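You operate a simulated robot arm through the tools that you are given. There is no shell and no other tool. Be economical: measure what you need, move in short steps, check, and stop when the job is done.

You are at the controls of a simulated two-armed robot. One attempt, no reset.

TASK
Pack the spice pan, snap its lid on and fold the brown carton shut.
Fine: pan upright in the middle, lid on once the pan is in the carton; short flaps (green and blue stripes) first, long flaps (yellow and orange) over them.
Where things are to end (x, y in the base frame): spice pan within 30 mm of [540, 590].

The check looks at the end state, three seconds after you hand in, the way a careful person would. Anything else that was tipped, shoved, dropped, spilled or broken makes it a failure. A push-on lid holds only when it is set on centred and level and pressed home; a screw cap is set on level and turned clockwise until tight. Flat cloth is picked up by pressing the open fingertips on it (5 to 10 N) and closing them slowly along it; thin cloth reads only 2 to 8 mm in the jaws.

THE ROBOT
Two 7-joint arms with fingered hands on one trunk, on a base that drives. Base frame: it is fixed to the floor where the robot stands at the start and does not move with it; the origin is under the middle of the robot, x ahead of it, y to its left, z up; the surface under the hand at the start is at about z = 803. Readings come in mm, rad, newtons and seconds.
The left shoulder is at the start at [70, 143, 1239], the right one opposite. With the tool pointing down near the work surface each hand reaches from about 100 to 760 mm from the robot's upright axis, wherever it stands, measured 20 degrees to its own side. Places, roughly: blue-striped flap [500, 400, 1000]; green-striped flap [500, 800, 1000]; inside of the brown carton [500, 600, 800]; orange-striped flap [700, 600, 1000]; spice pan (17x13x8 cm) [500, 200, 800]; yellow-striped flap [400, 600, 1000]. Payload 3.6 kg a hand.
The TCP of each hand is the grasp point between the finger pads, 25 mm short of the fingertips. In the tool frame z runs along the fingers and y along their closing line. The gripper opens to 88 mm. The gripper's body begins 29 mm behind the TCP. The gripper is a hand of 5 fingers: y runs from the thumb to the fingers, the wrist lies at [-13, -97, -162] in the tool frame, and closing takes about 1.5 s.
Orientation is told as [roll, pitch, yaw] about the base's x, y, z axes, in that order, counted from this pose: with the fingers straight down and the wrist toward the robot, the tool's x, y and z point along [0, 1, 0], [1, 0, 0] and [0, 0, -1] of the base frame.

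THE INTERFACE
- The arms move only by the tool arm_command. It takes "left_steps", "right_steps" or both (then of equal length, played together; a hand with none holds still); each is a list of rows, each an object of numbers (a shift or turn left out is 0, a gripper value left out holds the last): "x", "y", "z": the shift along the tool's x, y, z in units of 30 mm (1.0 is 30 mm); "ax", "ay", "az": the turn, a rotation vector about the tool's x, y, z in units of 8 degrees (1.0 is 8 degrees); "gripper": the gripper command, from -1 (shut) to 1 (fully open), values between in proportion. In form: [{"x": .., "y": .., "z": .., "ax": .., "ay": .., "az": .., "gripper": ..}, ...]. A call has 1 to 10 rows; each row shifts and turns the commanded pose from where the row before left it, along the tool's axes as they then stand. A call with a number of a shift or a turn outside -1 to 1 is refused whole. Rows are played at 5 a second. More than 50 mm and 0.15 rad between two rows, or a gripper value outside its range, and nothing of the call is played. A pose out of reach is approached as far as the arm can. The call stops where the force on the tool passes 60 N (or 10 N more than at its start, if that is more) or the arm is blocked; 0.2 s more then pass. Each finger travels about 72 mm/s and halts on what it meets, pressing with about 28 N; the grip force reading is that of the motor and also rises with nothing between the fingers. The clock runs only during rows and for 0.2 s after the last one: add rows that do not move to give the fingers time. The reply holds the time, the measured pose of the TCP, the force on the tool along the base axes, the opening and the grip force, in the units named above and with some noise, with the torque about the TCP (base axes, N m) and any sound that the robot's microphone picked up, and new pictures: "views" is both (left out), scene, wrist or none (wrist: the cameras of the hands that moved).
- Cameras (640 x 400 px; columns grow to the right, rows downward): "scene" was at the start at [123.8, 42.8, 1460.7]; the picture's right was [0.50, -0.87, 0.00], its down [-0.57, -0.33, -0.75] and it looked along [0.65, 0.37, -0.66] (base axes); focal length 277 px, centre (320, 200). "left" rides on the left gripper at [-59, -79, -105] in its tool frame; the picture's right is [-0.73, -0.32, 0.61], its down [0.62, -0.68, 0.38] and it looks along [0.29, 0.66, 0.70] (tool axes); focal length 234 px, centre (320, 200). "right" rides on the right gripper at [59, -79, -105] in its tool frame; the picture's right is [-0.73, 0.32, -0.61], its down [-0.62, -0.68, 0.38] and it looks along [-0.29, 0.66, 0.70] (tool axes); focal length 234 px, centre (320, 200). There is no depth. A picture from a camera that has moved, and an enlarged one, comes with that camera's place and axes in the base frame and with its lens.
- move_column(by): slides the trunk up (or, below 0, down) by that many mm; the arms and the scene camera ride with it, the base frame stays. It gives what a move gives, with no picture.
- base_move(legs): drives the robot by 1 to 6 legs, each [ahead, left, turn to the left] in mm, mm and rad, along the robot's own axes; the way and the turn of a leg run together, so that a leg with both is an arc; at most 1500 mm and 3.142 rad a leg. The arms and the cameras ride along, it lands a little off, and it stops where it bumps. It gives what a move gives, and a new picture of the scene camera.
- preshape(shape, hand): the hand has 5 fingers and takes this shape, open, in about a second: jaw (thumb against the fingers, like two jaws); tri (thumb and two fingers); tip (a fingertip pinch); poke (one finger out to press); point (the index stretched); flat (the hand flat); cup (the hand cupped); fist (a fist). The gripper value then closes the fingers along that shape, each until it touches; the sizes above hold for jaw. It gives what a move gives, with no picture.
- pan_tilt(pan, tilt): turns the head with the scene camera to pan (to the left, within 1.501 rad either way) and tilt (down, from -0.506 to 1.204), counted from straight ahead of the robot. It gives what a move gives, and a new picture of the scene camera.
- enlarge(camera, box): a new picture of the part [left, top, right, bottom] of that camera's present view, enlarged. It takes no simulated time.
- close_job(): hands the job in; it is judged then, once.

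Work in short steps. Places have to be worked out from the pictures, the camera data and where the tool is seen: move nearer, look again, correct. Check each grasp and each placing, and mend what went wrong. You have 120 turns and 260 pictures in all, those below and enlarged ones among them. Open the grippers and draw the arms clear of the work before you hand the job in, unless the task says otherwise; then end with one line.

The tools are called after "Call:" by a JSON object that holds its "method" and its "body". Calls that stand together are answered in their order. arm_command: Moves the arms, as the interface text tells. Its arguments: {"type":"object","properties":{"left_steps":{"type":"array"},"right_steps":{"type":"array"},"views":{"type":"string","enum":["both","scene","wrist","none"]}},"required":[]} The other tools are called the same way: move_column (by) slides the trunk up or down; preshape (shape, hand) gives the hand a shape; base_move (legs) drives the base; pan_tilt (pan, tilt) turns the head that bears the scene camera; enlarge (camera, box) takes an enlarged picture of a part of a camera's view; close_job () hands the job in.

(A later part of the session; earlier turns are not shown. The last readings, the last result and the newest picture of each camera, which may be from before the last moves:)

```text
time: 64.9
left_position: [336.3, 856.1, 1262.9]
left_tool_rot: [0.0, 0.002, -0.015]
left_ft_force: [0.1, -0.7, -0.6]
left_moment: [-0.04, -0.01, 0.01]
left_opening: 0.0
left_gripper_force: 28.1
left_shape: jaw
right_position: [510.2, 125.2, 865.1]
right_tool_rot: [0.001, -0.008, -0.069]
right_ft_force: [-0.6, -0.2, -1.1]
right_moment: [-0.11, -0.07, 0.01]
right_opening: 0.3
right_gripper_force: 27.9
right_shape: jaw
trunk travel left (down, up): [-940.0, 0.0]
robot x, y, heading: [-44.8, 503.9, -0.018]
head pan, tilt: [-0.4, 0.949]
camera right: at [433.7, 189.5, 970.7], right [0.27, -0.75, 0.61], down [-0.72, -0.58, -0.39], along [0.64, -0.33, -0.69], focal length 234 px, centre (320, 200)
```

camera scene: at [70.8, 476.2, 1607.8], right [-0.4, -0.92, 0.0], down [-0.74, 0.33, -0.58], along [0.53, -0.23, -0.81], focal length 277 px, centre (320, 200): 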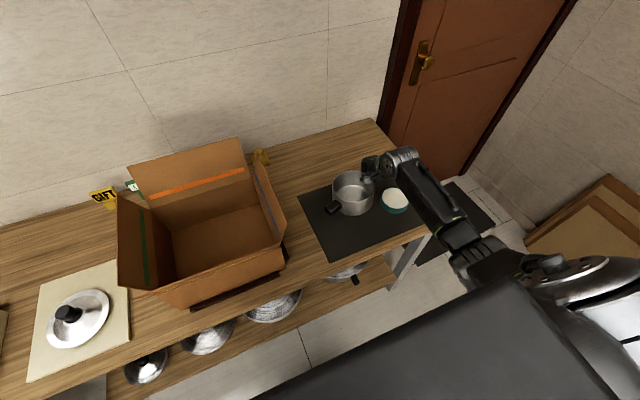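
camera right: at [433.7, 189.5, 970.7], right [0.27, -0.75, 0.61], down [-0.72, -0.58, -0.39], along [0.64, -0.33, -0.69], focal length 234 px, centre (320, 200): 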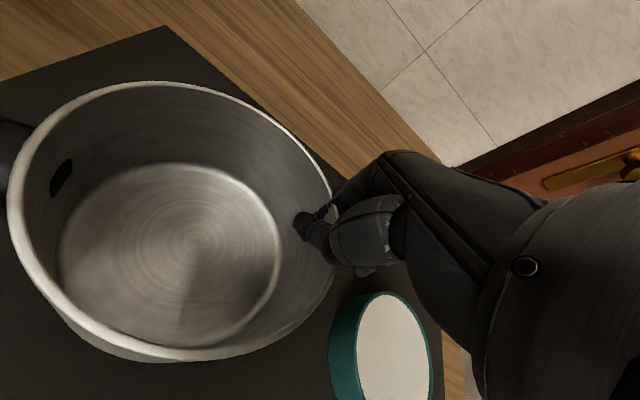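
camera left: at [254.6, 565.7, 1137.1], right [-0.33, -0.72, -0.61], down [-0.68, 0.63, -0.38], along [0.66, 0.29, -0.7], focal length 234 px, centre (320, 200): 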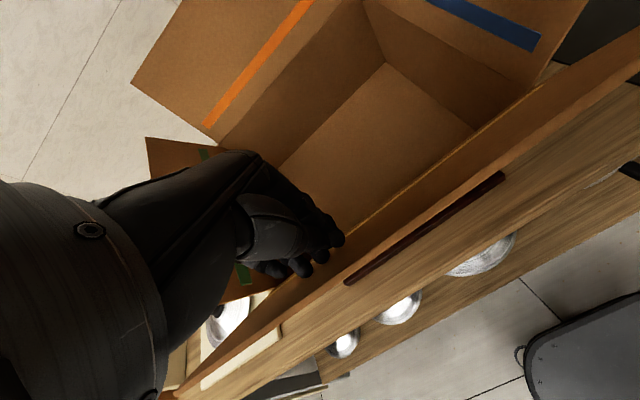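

Call:
{"method": "arm_command", "body": {"right_steps": [{"z": 0.12}, {"z": 0.12}, {"z": 0.1}, {}], "views": "wrist"}}

```text
time: 65.9
left_position: [331.2, 856.5, 1264.6]
left_tool_rot: [0.001, -0.001, -0.016]
left_ft_force: [0.6, -0.6, 0.1]
left_moment: [0.01, 0.04, -0.02]
left_opening: 0.1
left_gripper_force: 28.4
left_shape: jaw
right_position: [506.6, 125.0, 859.3]
right_tool_rot: [0.003, -0.013, -0.069]
right_ft_force: [-6.7, -6.5, 22.2]
right_moment: [0.12, -0.33, 0.01]
right_opening: 0.1
right_gripper_force: 27.7
right_shape: jaw
trunk travel left (down, up): [-940.0, 0.0]
robot x, y, heading: [-46.8, 504.6, -0.018]
head pan, tilt: [-0.4, 0.949]
camera right: at [431.4, 189.9, 962.8], right [0.26, -0.75, 0.61], down [-0.72, -0.57, -0.39], along [0.65, -0.33, -0.69], focal length 234 px, centre (320, 200)
```

right: 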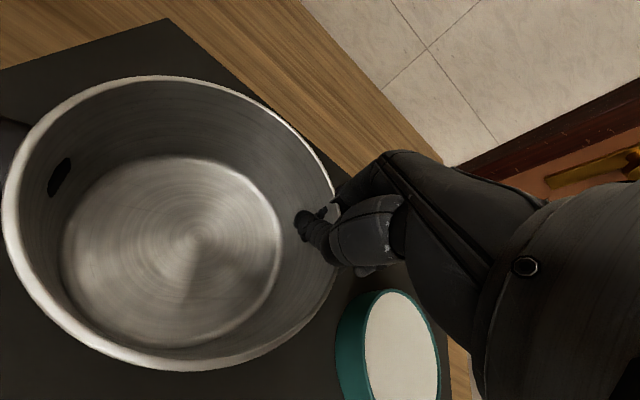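

Touchdown at 22 N. I'll back up a few mm and release.

Call:
{"method": "arm_command", "body": {"right_steps": [{"z": -0.15}, {"gripper": -0.6}, {"gripper": -0.2}, {}, {}], "views": "both"}}

Call:
{"method": "enlarge", "body": {"camera": "scene", "box": [290, 140, 450, 270]}}

```text
time: 67.1
left_position: [334.7, 857.2, 1262.6]
left_tool_rot: [0.0, 0.005, -0.014]
left_ft_force: [0.0, -0.7, -0.3]
left_moment: [0.01, -0.01, 0.02]
left_opening: 0.1
left_gripper_force: 28.4
left_shape: jaw
right_position: [509.9, 125.2, 860.2]
right_tool_rot: [0.001, -0.006, -0.067]
right_ft_force: [-0.1, 1.1, 0.1]
right_moment: [0.01, -0.01, -0.06]
right_opening: 34.9
right_gripper_force: 0.1
right_shape: jaw
trunk travel left (down, up): [-940.0, 0.0]
robot x, y, heading: [-45.0, 507.1, -0.014]
head pan, tilt: [-0.4, 0.949]
camera scene: at [70.8, 476.8, 1607.8], right [-0.4, -0.92, 0.0], down [-0.74, 0.33, -0.58], along [0.53, -0.23, -0.81], focal length 277 px, centre (320, 200)
camera right: at [434.0, 190.2, 964.3], right [0.27, -0.75, 0.61], down [-0.72, -0.58, -0.39], along [0.64, -0.33, -0.69], focal length 234 px, centre (320, 200)
```

scene: 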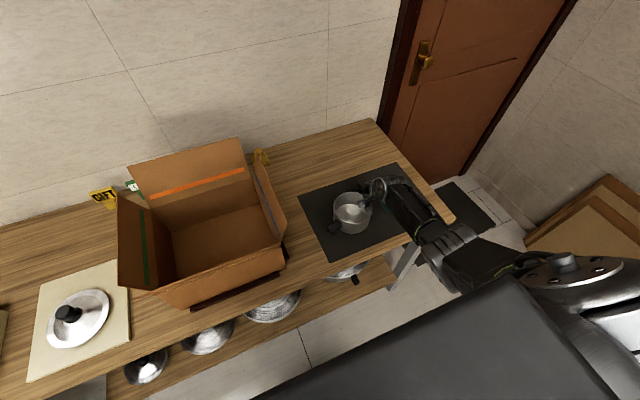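
right: 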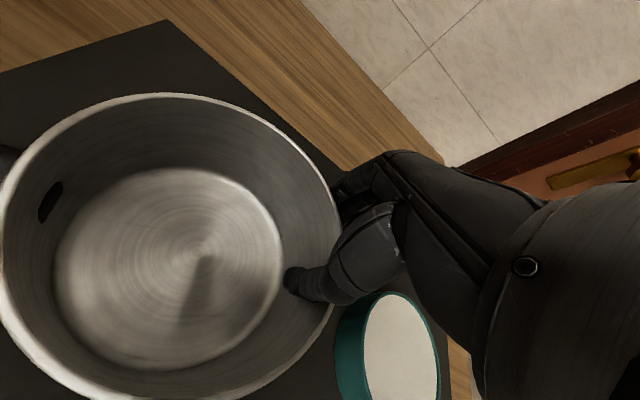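

```text
3.08 times, centred on (370, 205) of scene
camera zoom: at [70.8, 476.8, 1607.8], right [-0.4, -0.92, 0.0], down [-0.74, 0.33, -0.58], along [0.53, -0.23, -0.81], focal length 852 px, centre (166, 185)
```

zoom: 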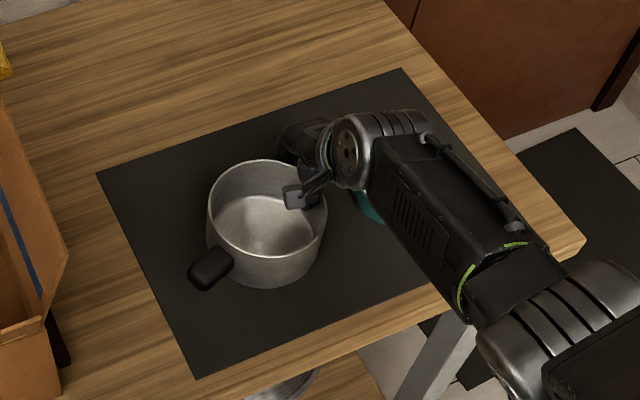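

The pan stands level on the mat, rim centre [481, 188]. I'll raise the hand, move over the far wall at x≈542, and lower so only the fingertips straddle the rim.

Call:
{"method": "arm_command", "body": {"right_steps": [{"z": -0.8}, {"z": -0.8}, {"z": -0.8, "gripper": 0.3}, {"x": 0.7, "y": 0.4}, {"x": 0.7, "y": 0.4}, {"x": 0.75, "y": 0.4}, {"az": -0.5}, {}], "views": "both"}}

Call:
{"method": "enlarge", "body": {"camera": "scene", "box": [290, 140, 450, 270]}}

```text
time: 68.9
left_position: [335.1, 856.4, 1261.6]
left_tool_rot: [0.0, 0.005, -0.017]
left_ft_force: [0.2, -0.4, 0.7]
left_moment: [0.02, -0.01, -0.04]
left_opening: 0.0
left_gripper_force: 28.3
left_shape: jaw
right_position: [547.5, 186.5, 932.6]
right_tool_rot: [0.001, -0.009, 0.002]
right_ft_force: [0.3, 0.9, 0.0]
right_moment: [-0.02, 0.01, -0.02]
right_opening: 56.6
right_gripper_force: 0.0
right_shape: jaw
trunk travel left (down, up): [-940.0, 0.0]
robot x, y, heading: [-46.6, 504.0, -0.018]
head pan, tilt: [-0.4, 0.949]
camera scene: at [70.6, 476.2, 1607.8], right [-0.4, -0.92, 0.0], down [-0.74, 0.33, -0.58], along [0.53, -0.23, -0.81], focal length 277 px, centre (320, 200)
camera right: at [468.7, 246.2, 1036.3], right [0.32, -0.73, 0.61], down [-0.68, -0.62, -0.39], along [0.66, -0.29, -0.69], focal length 234 px, centre (320, 200)
```

scene: 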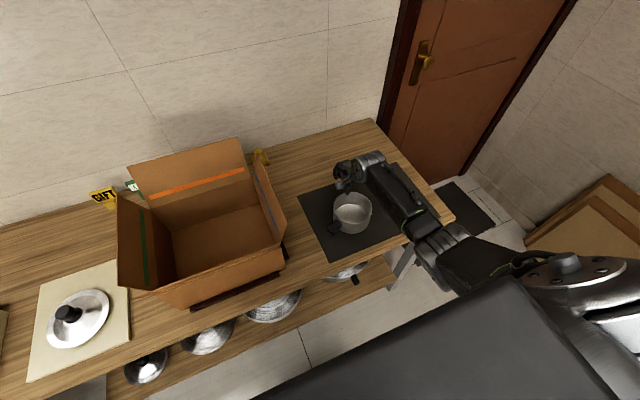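
right: 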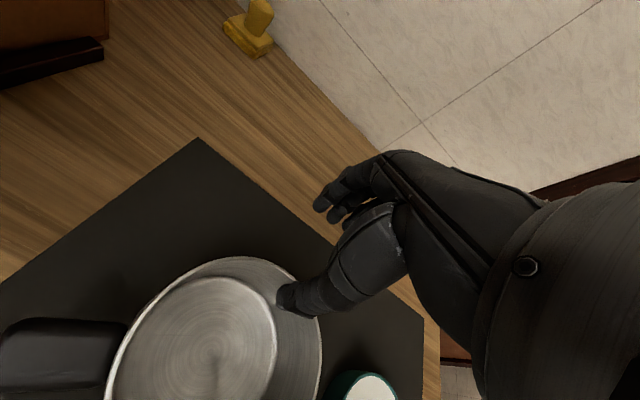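

```text
3.08 times, centred on (370, 205) of scene
camera zoom: at [70.6, 476.2, 1607.8], right [-0.4, -0.92, 0.0], down [-0.74, 0.33, -0.58], along [0.53, -0.23, -0.81], focal length 852 px, centre (166, 185)
```

zoom: 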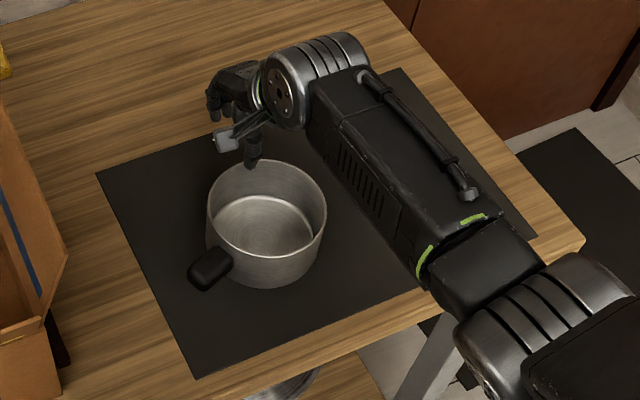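

The thumb is over the inside and the fingers are outside. I'll lower 40 mm and grip with the fingertips.

Call:
{"method": "arm_command", "body": {"right_steps": [{"z": 0.6, "y": -0.1}, {"z": 0.6}, {"z": 0.12}, {"gripper": -0.3}, {}, {"gripper": -1}, {}, {}, {}, {}], "views": "wrist"}}

Call:
{"method": "arm_command", "body": {"right_steps": [{"z": -0.4}, {"z": -0.6}, {}], "views": "wrist"}}

Call:
{"method": "enlarge", "body": {"camera": "scene", "box": [290, 140, 450, 270]}}

```text
time: 71.1
left_position: [334.7, 857.3, 1263.6]
left_tool_rot: [-0.002, 0.002, -0.016]
left_ft_force: [0.0, 0.2, 0.5]
left_moment: [-0.01, 0.01, 0.01]
left_opening: 0.0
left_gripper_force: 28.2
left_shape: jaw
right_position: [544.5, 187.0, 894.8]
right_tool_rot: [-0.001, -0.011, 0.001]
right_ft_force: [0.6, -0.6, 9.2]
right_moment: [-0.03, 0.04, -0.01]
right_opening: 0.0
right_gripper_force: 28.0
right_shape: jaw
trunk travel left (down, up): [-940.0, 0.0]
robot x, y, heading: [-48.3, 507.6, -0.014]
head pan, tilt: [-0.4, 0.949]
camera right: at [466.0, 245.9, 998.2], right [0.32, -0.73, 0.61], down [-0.68, -0.62, -0.39], along [0.66, -0.29, -0.69], focal length 234 px, centre (320, 200)
```

right: 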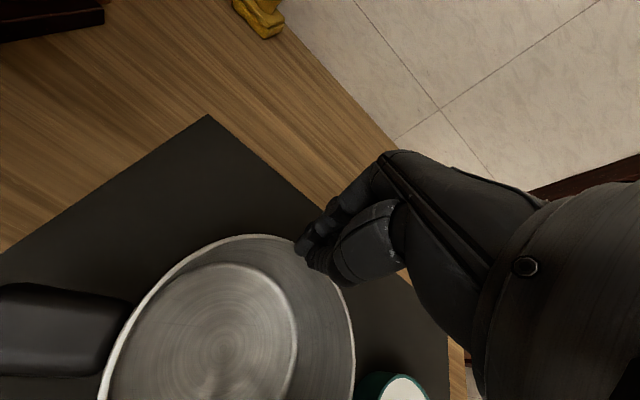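

```text
time: 71.9
left_position: [334.2, 857.9, 1261.8]
left_tool_rot: [-0.001, 0.002, -0.017]
left_ft_force: [0.0, -0.4, -0.5]
left_moment: [-0.01, 0.02, 0.0]
left_opening: 0.0
left_gripper_force: 28.4
left_shape: jaw
right_position: [546.7, 187.9, 923.7]
right_tool_rot: [0.002, -0.007, 0.003]
right_ft_force: [0.0, 0.3, -1.2]
right_moment: [-0.03, -0.04, -0.04]
right_opening: 0.3
right_gripper_force: 28.1
right_shape: jaw
trunk travel left (down, up): [-940.0, 0.0]
robot x, y, heading: [-47.2, 506.8, -0.015]
head pan, tilt: [-0.4, 0.949]
camera right: at [467.3, 247.5, 1027.1], right [0.32, -0.73, 0.61], down [-0.68, -0.62, -0.39], along [0.66, -0.29, -0.69], focal length 234 px, centre (320, 200)
```

right: 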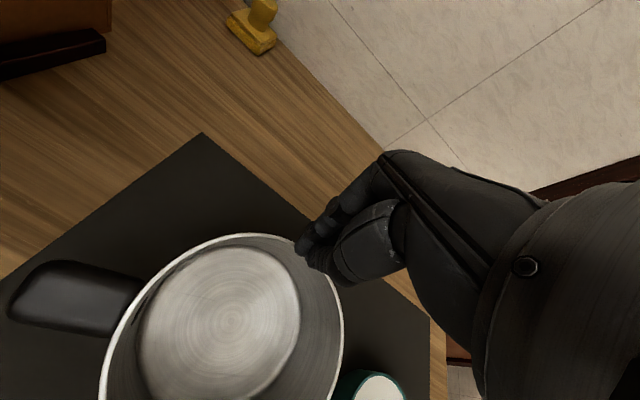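

```text
3.08 times, centred on (370, 205) of scene
camera zoom: at [71.0, 476.5, 1607.8], right [-0.4, -0.92, 0.0], down [-0.74, 0.33, -0.58], along [0.53, -0.23, -0.81], focal length 852 px, centre (166, 185)
```

zoom: 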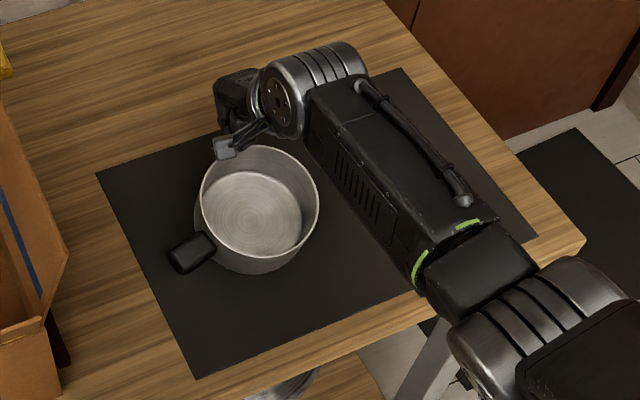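

It's held by the fingertips with some tilt. I'll lift gently to travel height.

Call:
{"method": "arm_command", "body": {"right_steps": [{"z": -0.7}, {"z": -0.9}, {"z": -0.9}, {"z": -0.9}, {"z": -0.9}, {"z": -0.9}, {"z": -0.9}, {"z": -0.9}, {"z": -0.9}, {}], "views": "both"}}

Call:
{"method": "enlarge", "body": {"camera": "scene", "box": [300, 70, 460, 200]}}

```text
time: 74.1
left_position: [334.6, 856.7, 1261.3]
left_tool_rot: [-0.001, 0.004, -0.016]
left_ft_force: [0.7, -0.6, -0.3]
left_moment: [0.02, -0.02, 0.01]
left_opening: 0.0
left_gripper_force: 28.4
left_shape: jaw
right_position: [544.6, 185.3, 1161.7]
right_tool_rot: [0.001, -0.007, 0.002]
right_ft_force: [0.6, 0.4, -0.2]
right_moment: [-0.02, 0.0, -0.02]
right_opening: 0.0
right_gripper_force: 28.1
right_shape: jaw
trunk travel left (down, up): [-940.0, 0.0]
robot x, y, heading: [-45.6, 505.9, -0.014]
head pan, tilt: [-0.4, 0.949]
camera scene: at [70.7, 476.2, 1607.8], right [-0.4, -0.92, 0.0], down [-0.74, 0.33, -0.58], along [0.53, -0.23, -0.81], focal length 277 px, centre (320, 200)
camera right: at [465.1, 244.7, 1265.2], right [0.32, -0.73, 0.61], down [-0.68, -0.62, -0.39], along [0.66, -0.29, -0.69], focal length 234 px, centre (320, 200)
```

scene: 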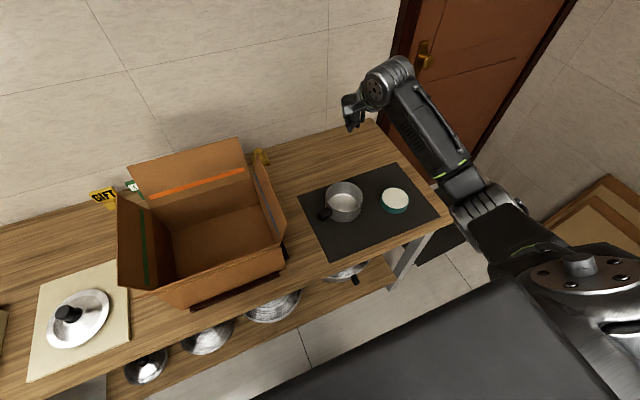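
right: 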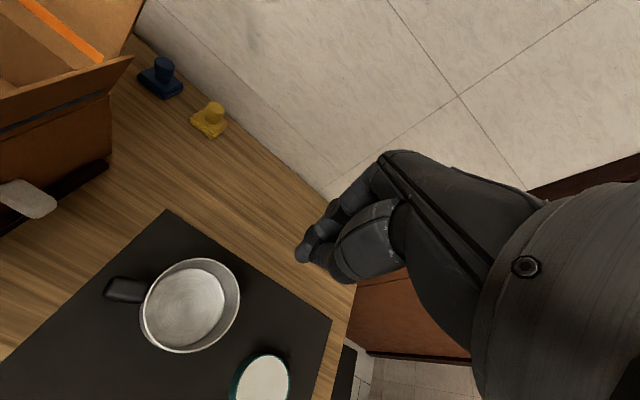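

```text
3.08 times, centred on (380, 135) of scene
camera zoom: at [70.7, 476.2, 1607.8], right [-0.4, -0.92, 0.0], down [-0.74, 0.33, -0.58], along [0.53, -0.23, -0.81], focal length 852 px, centre (135, 400)
```

zoom: 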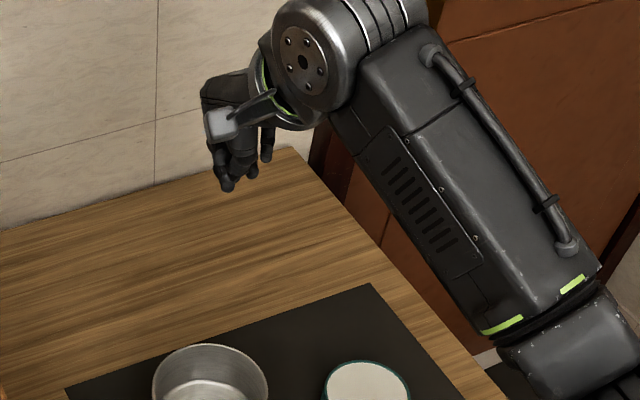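

The pan slid out of the fingertips but it's standing upright on the mat at about [514, 200]. I'll go back for a deeper grip, and this time place it with the base backed off so the arm is nearly straight.

Call:
{"method": "arm_command", "body": {"right_steps": [{"z": 0.9, "gripper": 0.3}, {"z": 0.9}, {"z": 0.9}, {"z": 0.9}, {"z": 0.9}, {"z": 0.9, "y": 0.5}, {"z": 0.9, "y": 0.5, "x": 0.5}, {"z": 0.6}, {}], "views": "both"}}

Call:
{"method": "enlarge", "body": {"camera": "scene", "box": [290, 130, 450, 260]}}

```text
time: 76.1
left_position: [334.7, 856.7, 1262.9]
left_tool_rot: [-0.001, 0.001, -0.016]
left_ft_force: [-1.2, 0.6, -0.2]
left_moment: [0.01, -0.02, 0.01]
left_opening: 0.0
left_gripper_force: 28.2
left_shape: jaw
right_position: [577.1, 203.9, 954.0]
right_tool_rot: [0.002, -0.009, 0.002]
right_ft_force: [0.1, -0.2, -0.5]
right_moment: [-0.02, 0.0, 0.02]
right_opening: 57.0
right_gripper_force: 0.1
right_shape: jaw
trunk travel left (down, up): [-940.0, 0.0]
robot x, y, heading: [-47.2, 506.0, -0.015]
head pan, tilt: [-0.4, 0.949]
camera scene: at [70.3, 475.9, 1607.8], right [-0.4, -0.92, 0.0], down [-0.74, 0.33, -0.58], along [0.53, -0.23, -0.81], focal length 277 px, centre (320, 200)
camera right: at [497.4, 262.9, 1057.5], right [0.32, -0.73, 0.61], down [-0.68, -0.62, -0.39], along [0.66, -0.29, -0.69], focal length 234 px, centre (320, 200)
```

scene: 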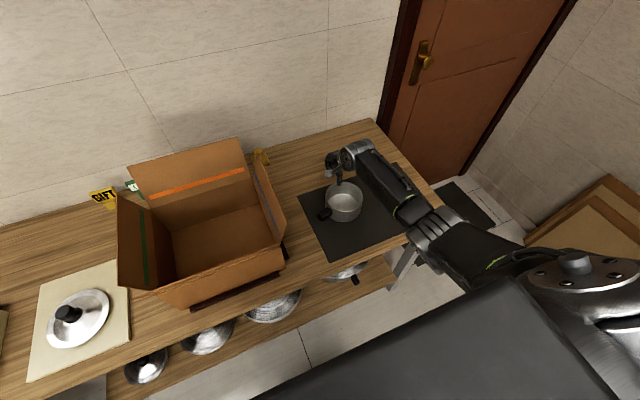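
right: 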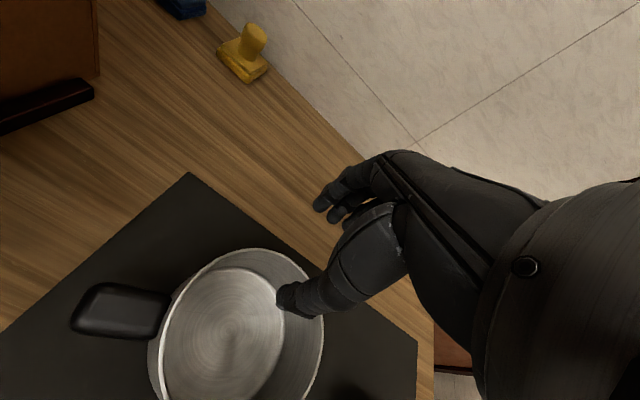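

```text
3.08 times, centred on (370, 195) of scene
camera zoom: at [70.3, 475.9, 1607.8], right [-0.4, -0.92, 0.0], down [-0.74, 0.33, -0.58], along [0.53, -0.23, -0.81], focal length 852 px, centre (166, 215)
```

zoom: 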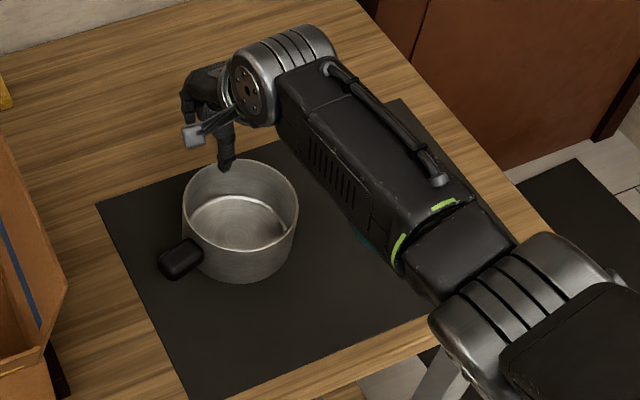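

Rim centre refined to about [524, 188]. I'll adjust to the far wall [584, 189] and lower to a deep grip.

Call:
{"method": "arm_command", "body": {"right_steps": [{"x": -0.5, "y": 0.2}, {"z": 0.8}, {"z": 0.8}, {"z": 0.8}, {"z": 0.55}, {}], "views": "wrist"}}

```text
time: 77.5
left_position: [334.0, 856.6, 1262.4]
left_tool_rot: [0.001, 0.002, -0.015]
left_ft_force: [0.2, 0.0, 0.5]
left_moment: [-0.01, 0.02, 0.01]
left_opening: 0.0
left_gripper_force: 27.8
left_shape: jaw
right_position: [583.3, 186.4, 881.5]
right_tool_rot: [0.0, -0.009, 0.001]
right_ft_force: [-0.6, -0.2, 0.2]
right_moment: [0.02, 0.0, -0.04]
right_opening: 57.3
right_gripper_force: 0.2
right_shape: jaw
right hand out of reach, approached as far as the arm can: row 5
trunk travel left (down, up): [-940.0, 0.0]
robot x, y, heading: [-46.8, 505.2, -0.016]
head pan, tilt: [-0.4, 0.949]
camera right: at [502.8, 246.0, 985.7], right [0.32, -0.73, 0.61], down [-0.68, -0.62, -0.39], along [0.66, -0.29, -0.69], focal length 234 px, centre (320, 200)
```

right: 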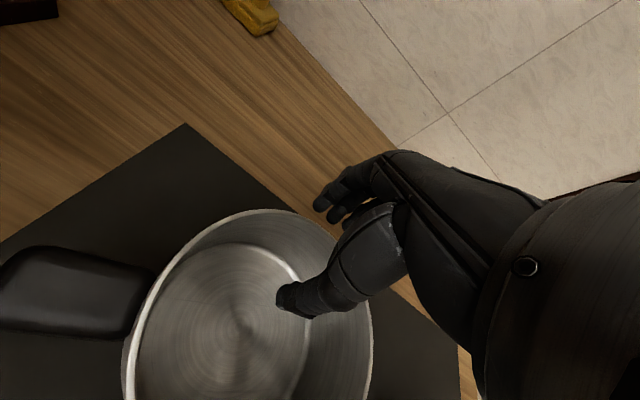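

That's the arm's reach limit here. I'll lower the trunk 15 mm instead, then close.

Call:
{"method": "move_column", "body": {"by": -15}}

Call:
{"method": "arm_command", "body": {"right_steps": [{"gripper": -0.3}, {}, {"gripper": -1}, {}, {}, {}, {}, {}], "views": "wrist"}}

```text
time: 78.1
left_position: [334.4, 856.2, 1246.6]
left_tool_rot: [-0.002, 0.005, -0.015]
left_ft_force: [0.3, 0.0, -0.5]
left_moment: [0.01, 0.01, 0.03]
left_opening: 0.0
left_gripper_force: 28.4
left_shape: jaw
right_position: [582.5, 187.2, 866.8]
right_tool_rot: [0.003, -0.009, 0.001]
right_ft_force: [-0.2, 0.0, 0.5]
right_moment: [0.04, 0.03, 0.01]
right_opening: 57.0
right_gripper_force: 0.0
right_shape: jaw
trunk travel left (down, up): [-925.0, 15.0]
robot x, y, heading: [-45.5, 504.8, -0.012]
head pan, tilt: [-0.4, 0.949]
```

```text
time: 79.9
left_position: [335.0, 857.4, 1248.2]
left_tool_rot: [-0.001, 0.004, -0.016]
left_ft_force: [-0.4, 0.6, -0.3]
left_moment: [-0.01, 0.01, 0.0]
left_opening: 0.2
left_gripper_force: 27.7
left_shape: jaw
right_position: [583.1, 187.1, 865.8]
right_tool_rot: [0.002, -0.007, 0.002]
right_ft_force: [-0.4, -0.7, -0.1]
right_moment: [0.04, -0.01, 0.02]
right_opening: 0.5
right_gripper_force: 27.9
right_shape: jaw
trunk travel left (down, up): [-925.0, 15.0]
robot x, y, heading: [-46.2, 504.7, -0.014]
head pan, tilt: [-0.4, 0.949]
camera right: at [503.1, 246.0, 970.5], right [0.32, -0.73, 0.61], down [-0.68, -0.62, -0.39], along [0.66, -0.29, -0.69], focal length 234 px, centre (320, 200)
```

right: 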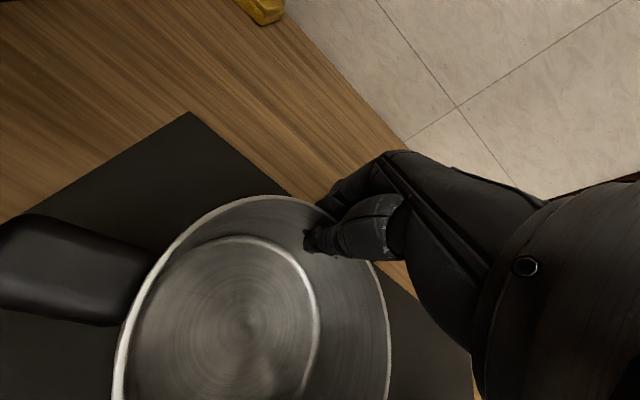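

Gripped well. I'll check the arm's shape in this stretched pose, since I'll reproduce the same pose over the carton.

Call:
{"method": "enlarge", "body": {"camera": "scene", "box": [280, 130, 600, 330]}}

```text
2.00 times, centred on (440, 230) of scene
camera zoom: at [70.8, 476.3, 1592.8], right [-0.4, -0.92, 0.0], down [-0.74, 0.33, -0.58], along [0.53, -0.23, -0.81], focal length 554 px, centre (80, 140)
```

zoom: 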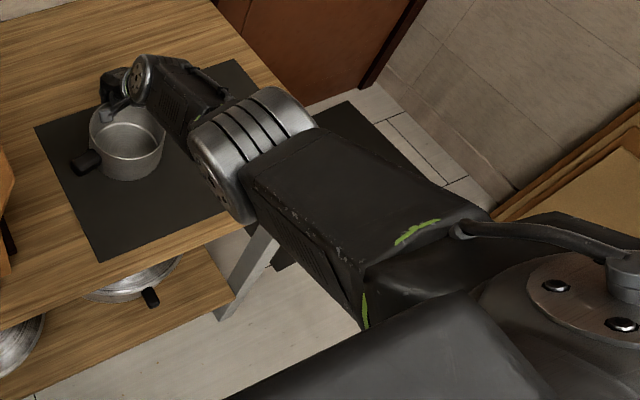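

The arm is straight with the elbow high, which is good. I'll lift the pan and carry it left with the same posture relative to the robot.

Call:
{"method": "move_column", "body": {"by": 15}}

Call:
{"method": "arm_command", "body": {"right_steps": [{"z": -0.5}, {"z": -0.9}, {"z": -0.9}, {"z": -0.95}, {"z": -0.95}, {"z": -0.95}, {"z": -0.95}, {"z": -0.95}, {"z": -0.95}, {"z": -0.95}], "views": "wrist"}}

```text
time: 80.6
left_position: [335.7, 856.2, 1262.4]
left_tool_rot: [0.001, 0.003, -0.017]
left_ft_force: [0.1, 0.8, 1.2]
left_moment: [0.02, 0.02, 0.0]
left_opening: 0.1
left_gripper_force: 28.5
left_shape: jaw
right_position: [582.8, 186.3, 881.8]
right_tool_rot: [0.002, -0.008, 0.002]
right_ft_force: [-1.0, 0.2, -1.4]
right_moment: [-0.05, -0.09, 0.03]
right_opening: 0.4
right_gripper_force: 27.6
right_shape: jaw
trunk travel left (down, up): [-940.0, 0.0]
robot x, y, heading: [-49.6, 501.9, -0.013]
head pan, tilt: [-0.4, 0.949]
```

```text
time: 82.8
left_position: [334.8, 856.5, 1261.4]
left_tool_rot: [-0.001, 0.004, -0.016]
left_ft_force: [-0.7, 0.3, 0.7]
left_moment: [-0.05, -0.01, 0.05]
left_opening: 0.1
left_gripper_force: 27.8
left_shape: jaw
right_position: [582.1, 186.8, 1149.7]
right_tool_rot: [0.003, -0.006, 0.001]
right_ft_force: [-0.5, 1.4, -1.3]
right_moment: [0.0, -0.15, 0.02]
right_opening: 0.2
right_gripper_force: 27.4
right_shape: jaw
trunk travel left (down, up): [-940.0, 0.0]
robot x, y, heading: [-45.5, 503.9, -0.013]
head pan, tilt: [-0.4, 0.949]
camera right: at [501.4, 245.6, 1255.5], right [0.32, -0.73, 0.61], down [-0.68, -0.62, -0.39], along [0.66, -0.29, -0.69], focal length 234 px, centre (320, 200)
```

right: 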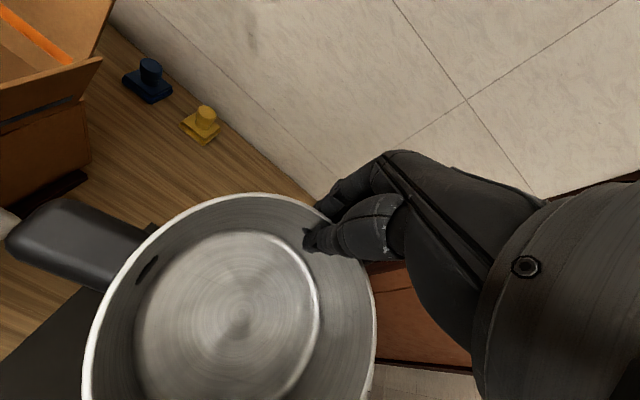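

Held and nearly level. I'll drive left 405 mm and ahead 20 mm to bring it over the carton.

Call:
{"method": "base_move", "body": {"legs": [[0, 405, 0], [20, 0, 0]]}}

Call:
{"method": "enlarge", "body": {"camera": "right", "box": [0, 0, 640, 400]}}

```text
time: 85.7
left_position: [357.1, 1262.5, 1265.3]
left_tool_rot: [0.0, -0.001, -0.018]
left_ft_force: [0.4, 0.3, 0.7]
left_moment: [-0.02, -0.03, -0.02]
left_opening: 0.0
left_gripper_force: 28.3
left_shape: jaw
right_position: [602.6, 591.8, 1153.0]
right_tool_rot: [0.003, -0.011, -0.002]
right_ft_force: [-0.6, -0.2, -2.1]
right_moment: [-0.07, -0.11, -0.01]
right_opening: 0.8
right_gripper_force: 27.9
right_shape: jaw
trunk travel left (down, up): [-940.0, 0.0]
robot x, y, heading: [-23.4, 911.6, -0.02]
head pan, tilt: [-0.4, 0.949]
camera scene: at [90.4, 883.0, 1608.4], right [-0.41, -0.91, 0.0], down [-0.74, 0.33, -0.59], along [0.54, -0.24, -0.81], focal length 277 px, centre (320, 200)
```

scene: 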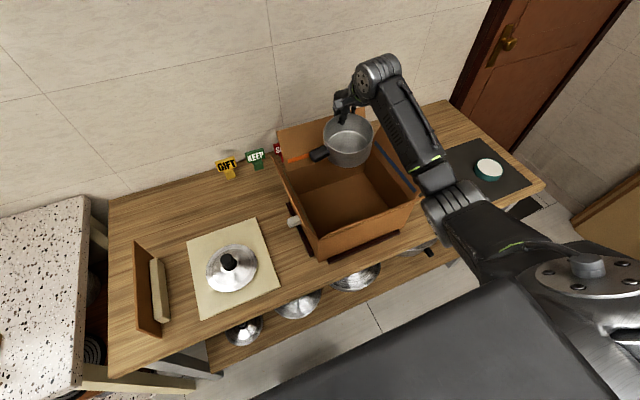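

```text
1.00 times, centred on (320, 200) of right (not enlarged: the box is as wide or as high as the picture)
camera zoom: at [522.0, 651.0, 1257.8], right [0.31, -0.73, 0.61], down [-0.68, -0.62, -0.39], along [0.67, -0.29, -0.69], focal length 234 px, centre (320, 200)
```

zoom: 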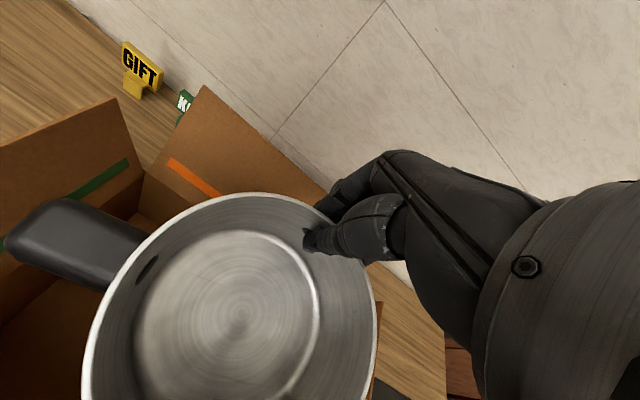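

The pan's centre is about [537, 617], so I'll shift −28 mm in y and +10 mm in x, then lower in stages as the arm straightens.

Call:
{"method": "arm_command", "body": {"right_steps": [{"x": -0.5, "y": 0.2}, {"x": -0.45, "y": 0.15}, {"z": 0.8}, {"z": 0.8}, {"z": 0.8}, {"z": 0.8}, {}], "views": "none"}}

Call:
{"method": "enlarge", "body": {"camera": "scene", "box": [250, 50, 530, 280]}}

```text
time: 87.3
left_position: [363.6, 1262.5, 1261.3]
left_tool_rot: [0.001, 0.003, -0.017]
left_ft_force: [-0.5, -0.7, -1.2]
left_moment: [0.04, 0.01, 0.05]
left_opening: 0.3
left_gripper_force: 27.9
left_shape: jaw
right_position: [618.6, 562.9, 1054.4]
right_tool_rot: [0.002, -0.007, -0.002]
right_ft_force: [1.0, 0.1, -1.9]
right_moment: [-0.04, -0.1, 0.01]
right_opening: 0.4
right_gripper_force: 27.9
right_shape: jaw
trunk travel left (down, up): [-940.0, 0.0]
robot x, y, heading: [-19.1, 913.3, -0.022]
head pan, tilt: [-0.4, 0.949]
```

```text
1.74 times, centred on (390, 165) of scene
camera zoom: at [98.3, 882.6, 1607.7], right [-0.41, -0.91, 0.0], down [-0.74, 0.33, -0.58], along [0.53, -0.24, -0.81], focal length 482 px, centre (198, 261)
```

zoom: 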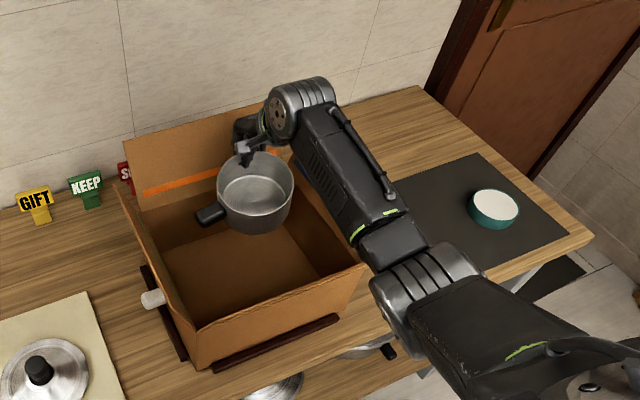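

The elbow is at about z 1215, well clear. I'll continue down.

Call:
{"method": "arm_command", "body": {"right_steps": [{"z": 0.8}, {"z": 0.8}, {"z": 0.8}, {"z": 0.8}, {}], "views": "none"}}

Call:
{"method": "enlarge", "body": {"camera": "scene", "box": [250, 50, 530, 280]}}

```text
time: 88.5
left_position: [363.3, 1261.2, 1262.5]
left_tool_rot: [0.0, 0.005, -0.017]
left_ft_force: [0.6, -0.7, 0.3]
left_moment: [0.0, -0.02, 0.0]
left_opening: 0.0
left_gripper_force: 28.1
left_shape: jaw
right_position: [618.2, 560.9, 958.9]
right_tool_rot: [0.002, -0.008, 0.001]
right_ft_force: [0.9, 0.4, -1.7]
right_moment: [-0.02, -0.09, -0.03]
right_opening: 0.3
right_gripper_force: 28.5
right_shape: jaw
trunk travel left (down, up): [-940.0, 0.0]
robot x, y, heading: [-21.3, 910.0, -0.014]
head pan, tilt: [-0.4, 0.949]
```

```text
1.74 times, centred on (390, 165) of scene
camera zoom: at [97.7, 882.5, 1607.8], right [-0.41, -0.91, 0.0], down [-0.74, 0.33, -0.58], along [0.53, -0.24, -0.81], focal length 482 px, centre (198, 261)
```

zoom: 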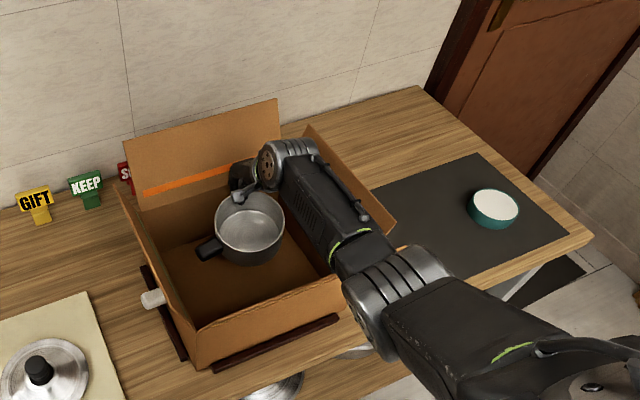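

Call:
{"method": "arm_command", "body": {"right_steps": [{"y": -0.25, "x": 0.25, "z": 0.6}, {"z": 0.7}, {"z": 0.7}, {"z": 0.3}, {}], "views": "wrist"}}

Call:
{"method": "enlarge", "body": {"camera": "scene", "box": [250, 50, 530, 280]}}

```text
time: 89.7
left_position: [362.0, 1262.4, 1262.7]
left_tool_rot: [0.002, 0.003, -0.019]
left_ft_force: [-0.2, 0.0, 0.7]
left_moment: [0.02, 0.0, 0.01]
left_opening: 0.0
left_gripper_force: 28.4
left_shape: jaw
right_position: [606.6, 575.1, 888.5]
right_tool_rot: [0.002, -0.009, -0.001]
right_ft_force: [-0.8, -0.6, -1.4]
right_moment: [0.0, -0.03, 0.0]
right_opening: 0.4
right_gripper_force: 27.7
right_shape: jaw
right hand out of reach, approached as far as the arm can: row 4
trunk travel left (down, up): [-940.0, 0.0]
robot x, y, heading: [-17.1, 914.0, -0.02]
head pan, tilt: [-0.4, 0.949]
camera right: at [527.8, 633.9, 993.0], right [0.32, -0.73, 0.61], down [-0.68, -0.62, -0.39], along [0.66, -0.29, -0.69], focal length 234 px, centre (320, 200)
```

right: 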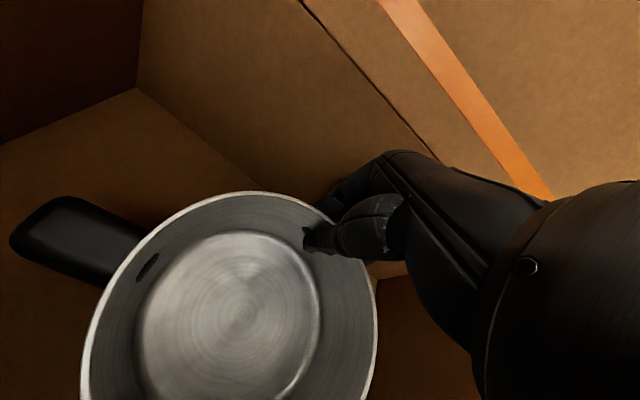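

```text
1.74 times, centred on (390, 165) of scene
camera zoom: at [97.1, 882.4, 1607.8], right [-0.41, -0.91, 0.0], down [-0.74, 0.33, -0.58], along [0.53, -0.24, -0.81], focal length 482 px, centre (198, 261)
```

zoom: 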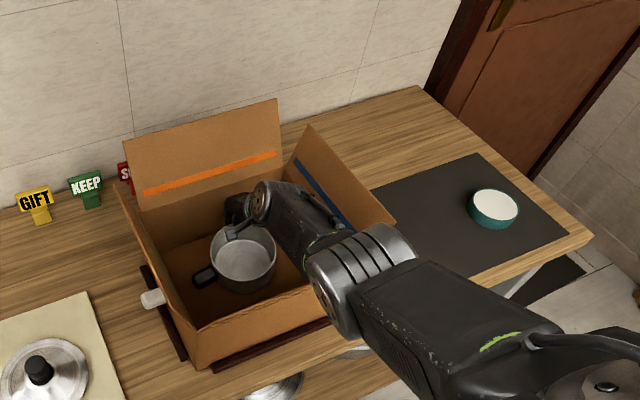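

I'm at the arm's reach limit with everything clear. I'll lower the trunk for the last stretch.

Call:
{"method": "move_column", "body": {"by": -18}}

```text
time: 90.3
left_position: [363.5, 1263.1, 1244.9]
left_tool_rot: [0.001, 0.003, -0.017]
left_ft_force: [-0.2, -0.3, 0.4]
left_moment: [0.0, 0.0, 0.02]
left_opening: 0.0
left_gripper_force: 27.7
left_shape: jaw
right_position: [607.2, 574.6, 872.1]
right_tool_rot: [0.002, -0.01, -0.002]
right_ft_force: [0.1, -0.2, 0.4]
right_moment: [0.1, -0.03, 0.05]
right_opening: 0.3
right_gripper_force: 27.6
right_shape: jaw
trunk travel left (down, up): [-922.0, 18.0]
robot x, y, heading: [-21.2, 910.1, -0.019]
head pan, tilt: [-0.4, 0.949]
```

The weight is off, so the pan is touching the floor of the carton. I'll open the fingers.

Call:
{"method": "arm_command", "body": {"right_steps": [{"gripper": -0.6}, {"gripper": -0.1}, {"gripper": 0.1}, {}, {}], "views": "wrist"}}

Call:
{"method": "enlarge", "body": {"camera": "scene", "box": [270, 110, 430, 240]}}

```text
time: 91.5
left_position: [363.6, 1262.0, 1244.5]
left_tool_rot: [0.0, 0.003, -0.017]
left_ft_force: [0.0, -0.6, -0.5]
left_moment: [-0.04, -0.02, 0.03]
left_opening: 0.1
left_gripper_force: 27.6
left_shape: jaw
right_position: [608.4, 573.9, 872.9]
right_tool_rot: [0.003, -0.008, -0.003]
right_ft_force: [0.2, -0.5, -0.2]
right_moment: [-0.01, -0.02, -0.01]
right_opening: 47.7
right_gripper_force: 0.1
right_shape: jaw
trunk travel left (down, up): [-922.0, 18.0]
robot x, y, heading: [-17.5, 913.9, -0.018]
head pan, tilt: [-0.4, 0.949]
camera right: at [528.0, 634.0, 975.2], right [0.32, -0.73, 0.61], down [-0.68, -0.62, -0.39], along [0.66, -0.29, -0.69], focal length 234 px, centre (320, 200)
```

right: 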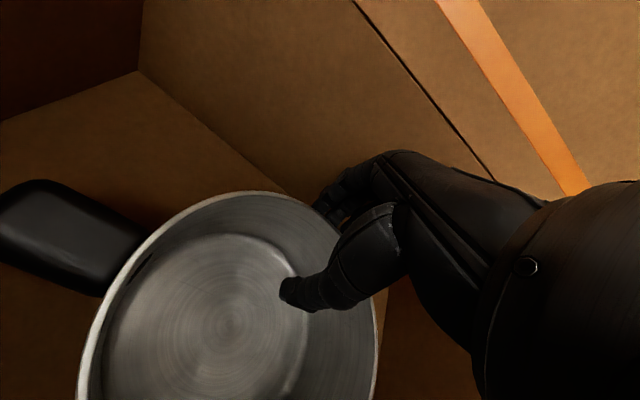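

```text
3.08 times, centred on (350, 175) of scene
camera zoom: at [97.3, 882.7, 1589.8], right [-0.41, -0.91, 0.0], down [-0.74, 0.33, -0.58], along [0.53, -0.24, -0.81], focal length 852 px, centre (228, 277)
```

zoom: 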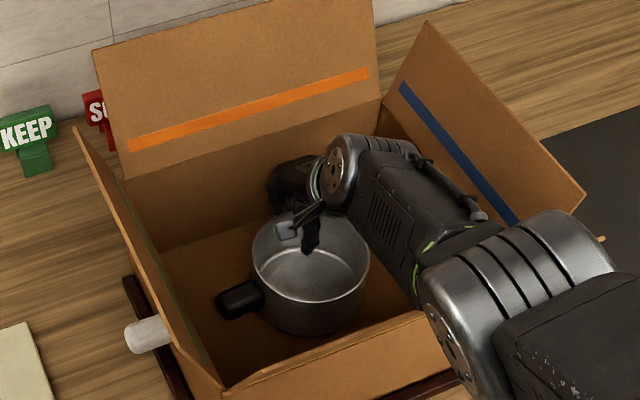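

The pan is upright at about [545, 587]. I'll draw the hand straight up.

Call:
{"method": "move_column", "body": {"by": 18}}

Call:
{"method": "arm_command", "body": {"right_steps": [{"z": -0.8}, {"z": -0.9}, {"z": -0.9}, {"z": -0.9}, {"z": -0.9}, {"z": -0.9}, {"z": -0.9}, {"z": -0.9}, {"z": -0.9}, {"z": -0.9}], "views": "both"}}

```text
time: 92.2
left_position: [363.3, 1263.0, 1262.8]
left_tool_rot: [0.0, 0.004, -0.019]
left_ft_force: [-0.9, -0.2, 0.3]
left_moment: [0.0, -0.02, 0.0]
left_opening: 0.0
left_gripper_force: 28.1
left_shape: jaw
right_position: [607.4, 574.5, 889.4]
right_tool_rot: [0.001, -0.01, -0.002]
right_ft_force: [-1.0, 0.3, -0.1]
right_moment: [0.0, 0.01, 0.01]
right_opening: 48.0
right_gripper_force: 0.0
right_shape: jaw
trunk travel left (down, up): [-940.0, 0.0]
robot x, y, heading: [-22.5, 912.3, -0.025]
head pan, tilt: [-0.4, 0.949]
```

```text
time: 94.4
left_position: [363.1, 1261.3, 1262.4]
left_tool_rot: [-0.001, 0.003, -0.018]
left_ft_force: [-0.3, 0.1, -0.7]
left_moment: [0.0, 0.0, -0.05]
left_opening: 0.0
left_gripper_force: 27.5
left_shape: jaw
right_position: [606.9, 574.0, 1156.5]
right_tool_rot: [0.003, -0.008, -0.002]
right_ft_force: [-0.8, 0.5, -0.2]
right_moment: [-0.04, 0.01, 0.0]
right_opening: 47.9
right_gripper_force: 0.1
right_shape: jaw
trunk travel left (down, up): [-940.0, 0.0]
robot x, y, heading: [-21.2, 912.4, -0.018]
head pan, tilt: [-0.4, 0.949]
camera scene: at [97.3, 882.8, 1607.8], right [-0.41, -0.91, 0.0], down [-0.74, 0.33, -0.58], along [0.53, -0.24, -0.81], focal length 277 px, centre (320, 200)
camera right: at [527.3, 634.0, 1260.6], right [0.32, -0.73, 0.61], down [-0.68, -0.62, -0.39], along [0.66, -0.29, -0.69], focal length 234 px, centre (320, 200)
```

scene: 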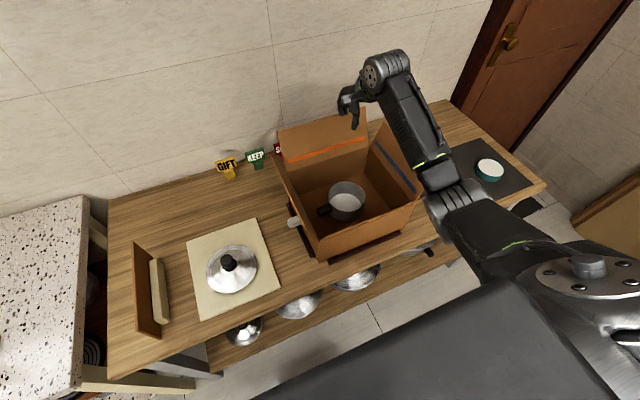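
right: 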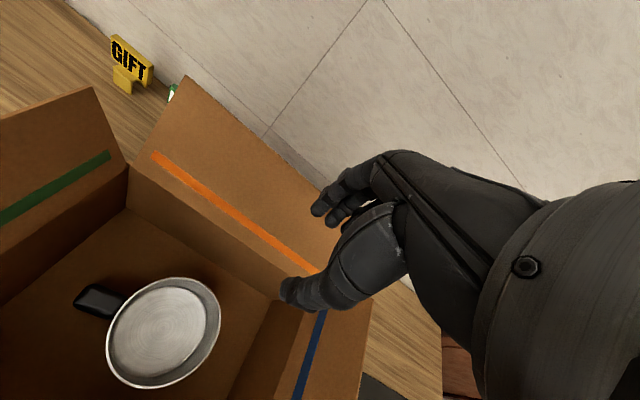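

The pan is placed. Now the lid: its knob is near [486, 988]. I'll use the left hand in the same straight-arm manner, so I back the base off about 100 mm and move right 67 mm, then bring the left hand above the knob.

Call:
{"method": "base_move", "body": {"legs": [[-100, -67, 0.018]]}}

Call:
{"method": "arm_command", "body": {"left_steps": [{"x": -0.7, "y": 0.8, "z": 0.3, "gripper": 0.5}, {"x": -0.7, "y": 0.8, "z": 0.3}, {"x": -0.7, "y": 0.8, "z": 0.4}, {"x": -0.7, "y": 0.8, "z": 0.6}, {"x": -0.7, "y": 0.8, "z": 0.6}, {"x": -0.7, "y": 0.8, "z": 0.6}, {"x": -0.7, "y": 0.8, "z": 0.6}, {"x": -0.7, "y": 0.8, "z": 0.6}, {"x": -0.7, "y": 0.8, "z": 0.6}, {"x": -0.6, "y": 0.4, "z": 0.6}], "views": "wrist"}}

Call:
{"method": "pan_tilt", "body": {"pan": 0.25, "tilt": 0.85}}

```text
time: 95.6
left_position: [257.4, 1203.9, 1261.2]
left_tool_rot: [-0.001, 0.004, 0.0]
left_ft_force: [1.3, 0.7, -0.1]
left_moment: [-0.01, 0.01, -0.01]
left_opening: 0.0
left_gripper_force: 27.5
left_shape: jaw
right_position: [513.2, 521.4, 1156.1]
right_tool_rot: [0.001, -0.005, 0.017]
right_ft_force: [-0.2, -0.2, -0.2]
right_moment: [0.02, 0.01, 0.0]
right_opening: 48.0
right_gripper_force: 0.1
right_shape: jaw
trunk travel left (down, up): [-940.0, 0.0]
robot x, y, heading: [-123.2, 845.2, 0.002]
head pan, tilt: [-0.4, 0.949]
camera scene: at [-0.9, 820.8, 1607.6], right [-0.39, -0.92, 0.0], down [-0.75, 0.32, -0.58], along [0.53, -0.23, -0.81], focal length 277 px, centre (320, 200)
```

scene: 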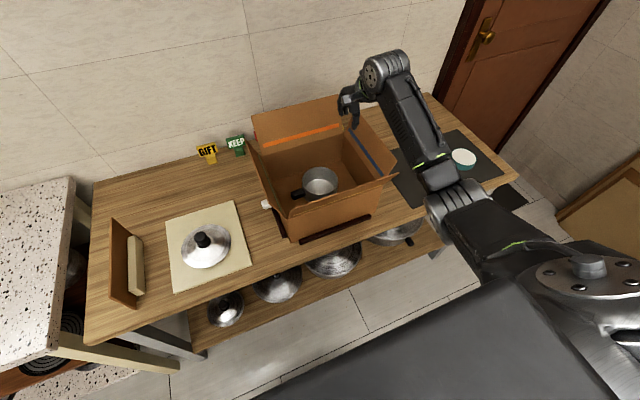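

```text
time: 97.8
left_position: [481.6, 994.5, 1107.1]
left_tool_rot: [0.0, 0.004, 0.002]
left_ft_force: [0.2, 0.0, 0.0]
left_moment: [0.02, 0.01, 0.03]
left_opening: 65.8
left_gripper_force: 0.1
left_shape: jaw
right_position: [511.6, 519.1, 1156.2]
right_tool_rot: [0.003, -0.006, 0.017]
right_ft_force: [-0.2, -0.5, 0.5]
right_moment: [0.01, -0.01, 0.0]
right_opening: 48.1
right_gripper_force: 0.0
right_shape: jaw
trunk travel left (down, up): [-940.0, 0.0]
robot x, y, heading: [-124.2, 845.0, -0.002]
head pan, tilt: [-0.4, 0.949]
camera left: at [403.2, 935.2, 1213.3], right [-0.32, -0.72, -0.61], down [-0.68, 0.62, -0.38], along [0.65, 0.29, -0.7], focal length 234 px, centre (320, 200)
```

left: 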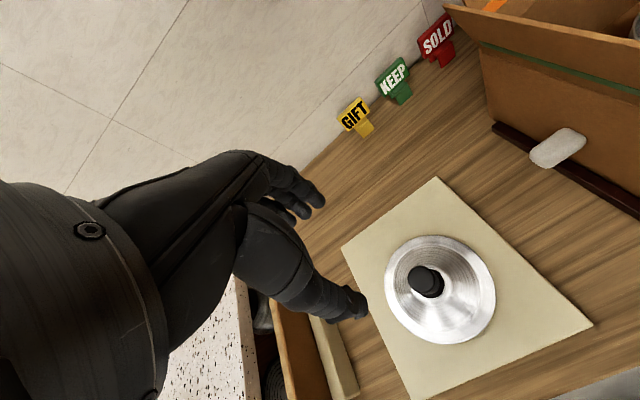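

```text
time: 98.9
left_position: [479.9, 995.1, 1106.3]
left_tool_rot: [0.001, 0.006, 0.0]
left_ft_force: [0.1, 0.3, -0.5]
left_moment: [-0.01, 0.03, -0.01]
left_opening: 65.9
left_gripper_force: 0.1
left_shape: jaw
right_position: [511.4, 518.9, 1156.0]
right_tool_rot: [0.004, -0.008, 0.015]
right_ft_force: [-0.2, 0.0, 0.3]
right_moment: [0.03, -0.01, 0.03]
right_opening: 48.1
right_gripper_force: 0.0
right_shape: jaw
trunk travel left (down, up): [-940.0, 0.0]
robot x, y, heading: [-122.5, 847.6, -0.005]
head pan, tilt: [0.25, 0.85]
camera scene: at [4.9, 866.0, 1615.3], right [0.25, -0.97, 0.0], down [-0.73, -0.18, -0.66], along [0.64, 0.16, -0.75], focal length 277 px, centre (320, 200)
```

scene: 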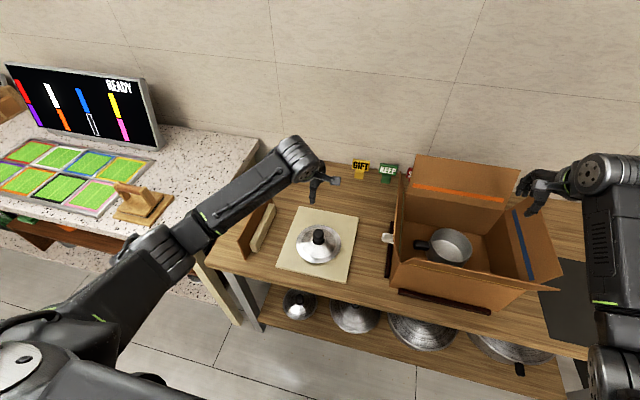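

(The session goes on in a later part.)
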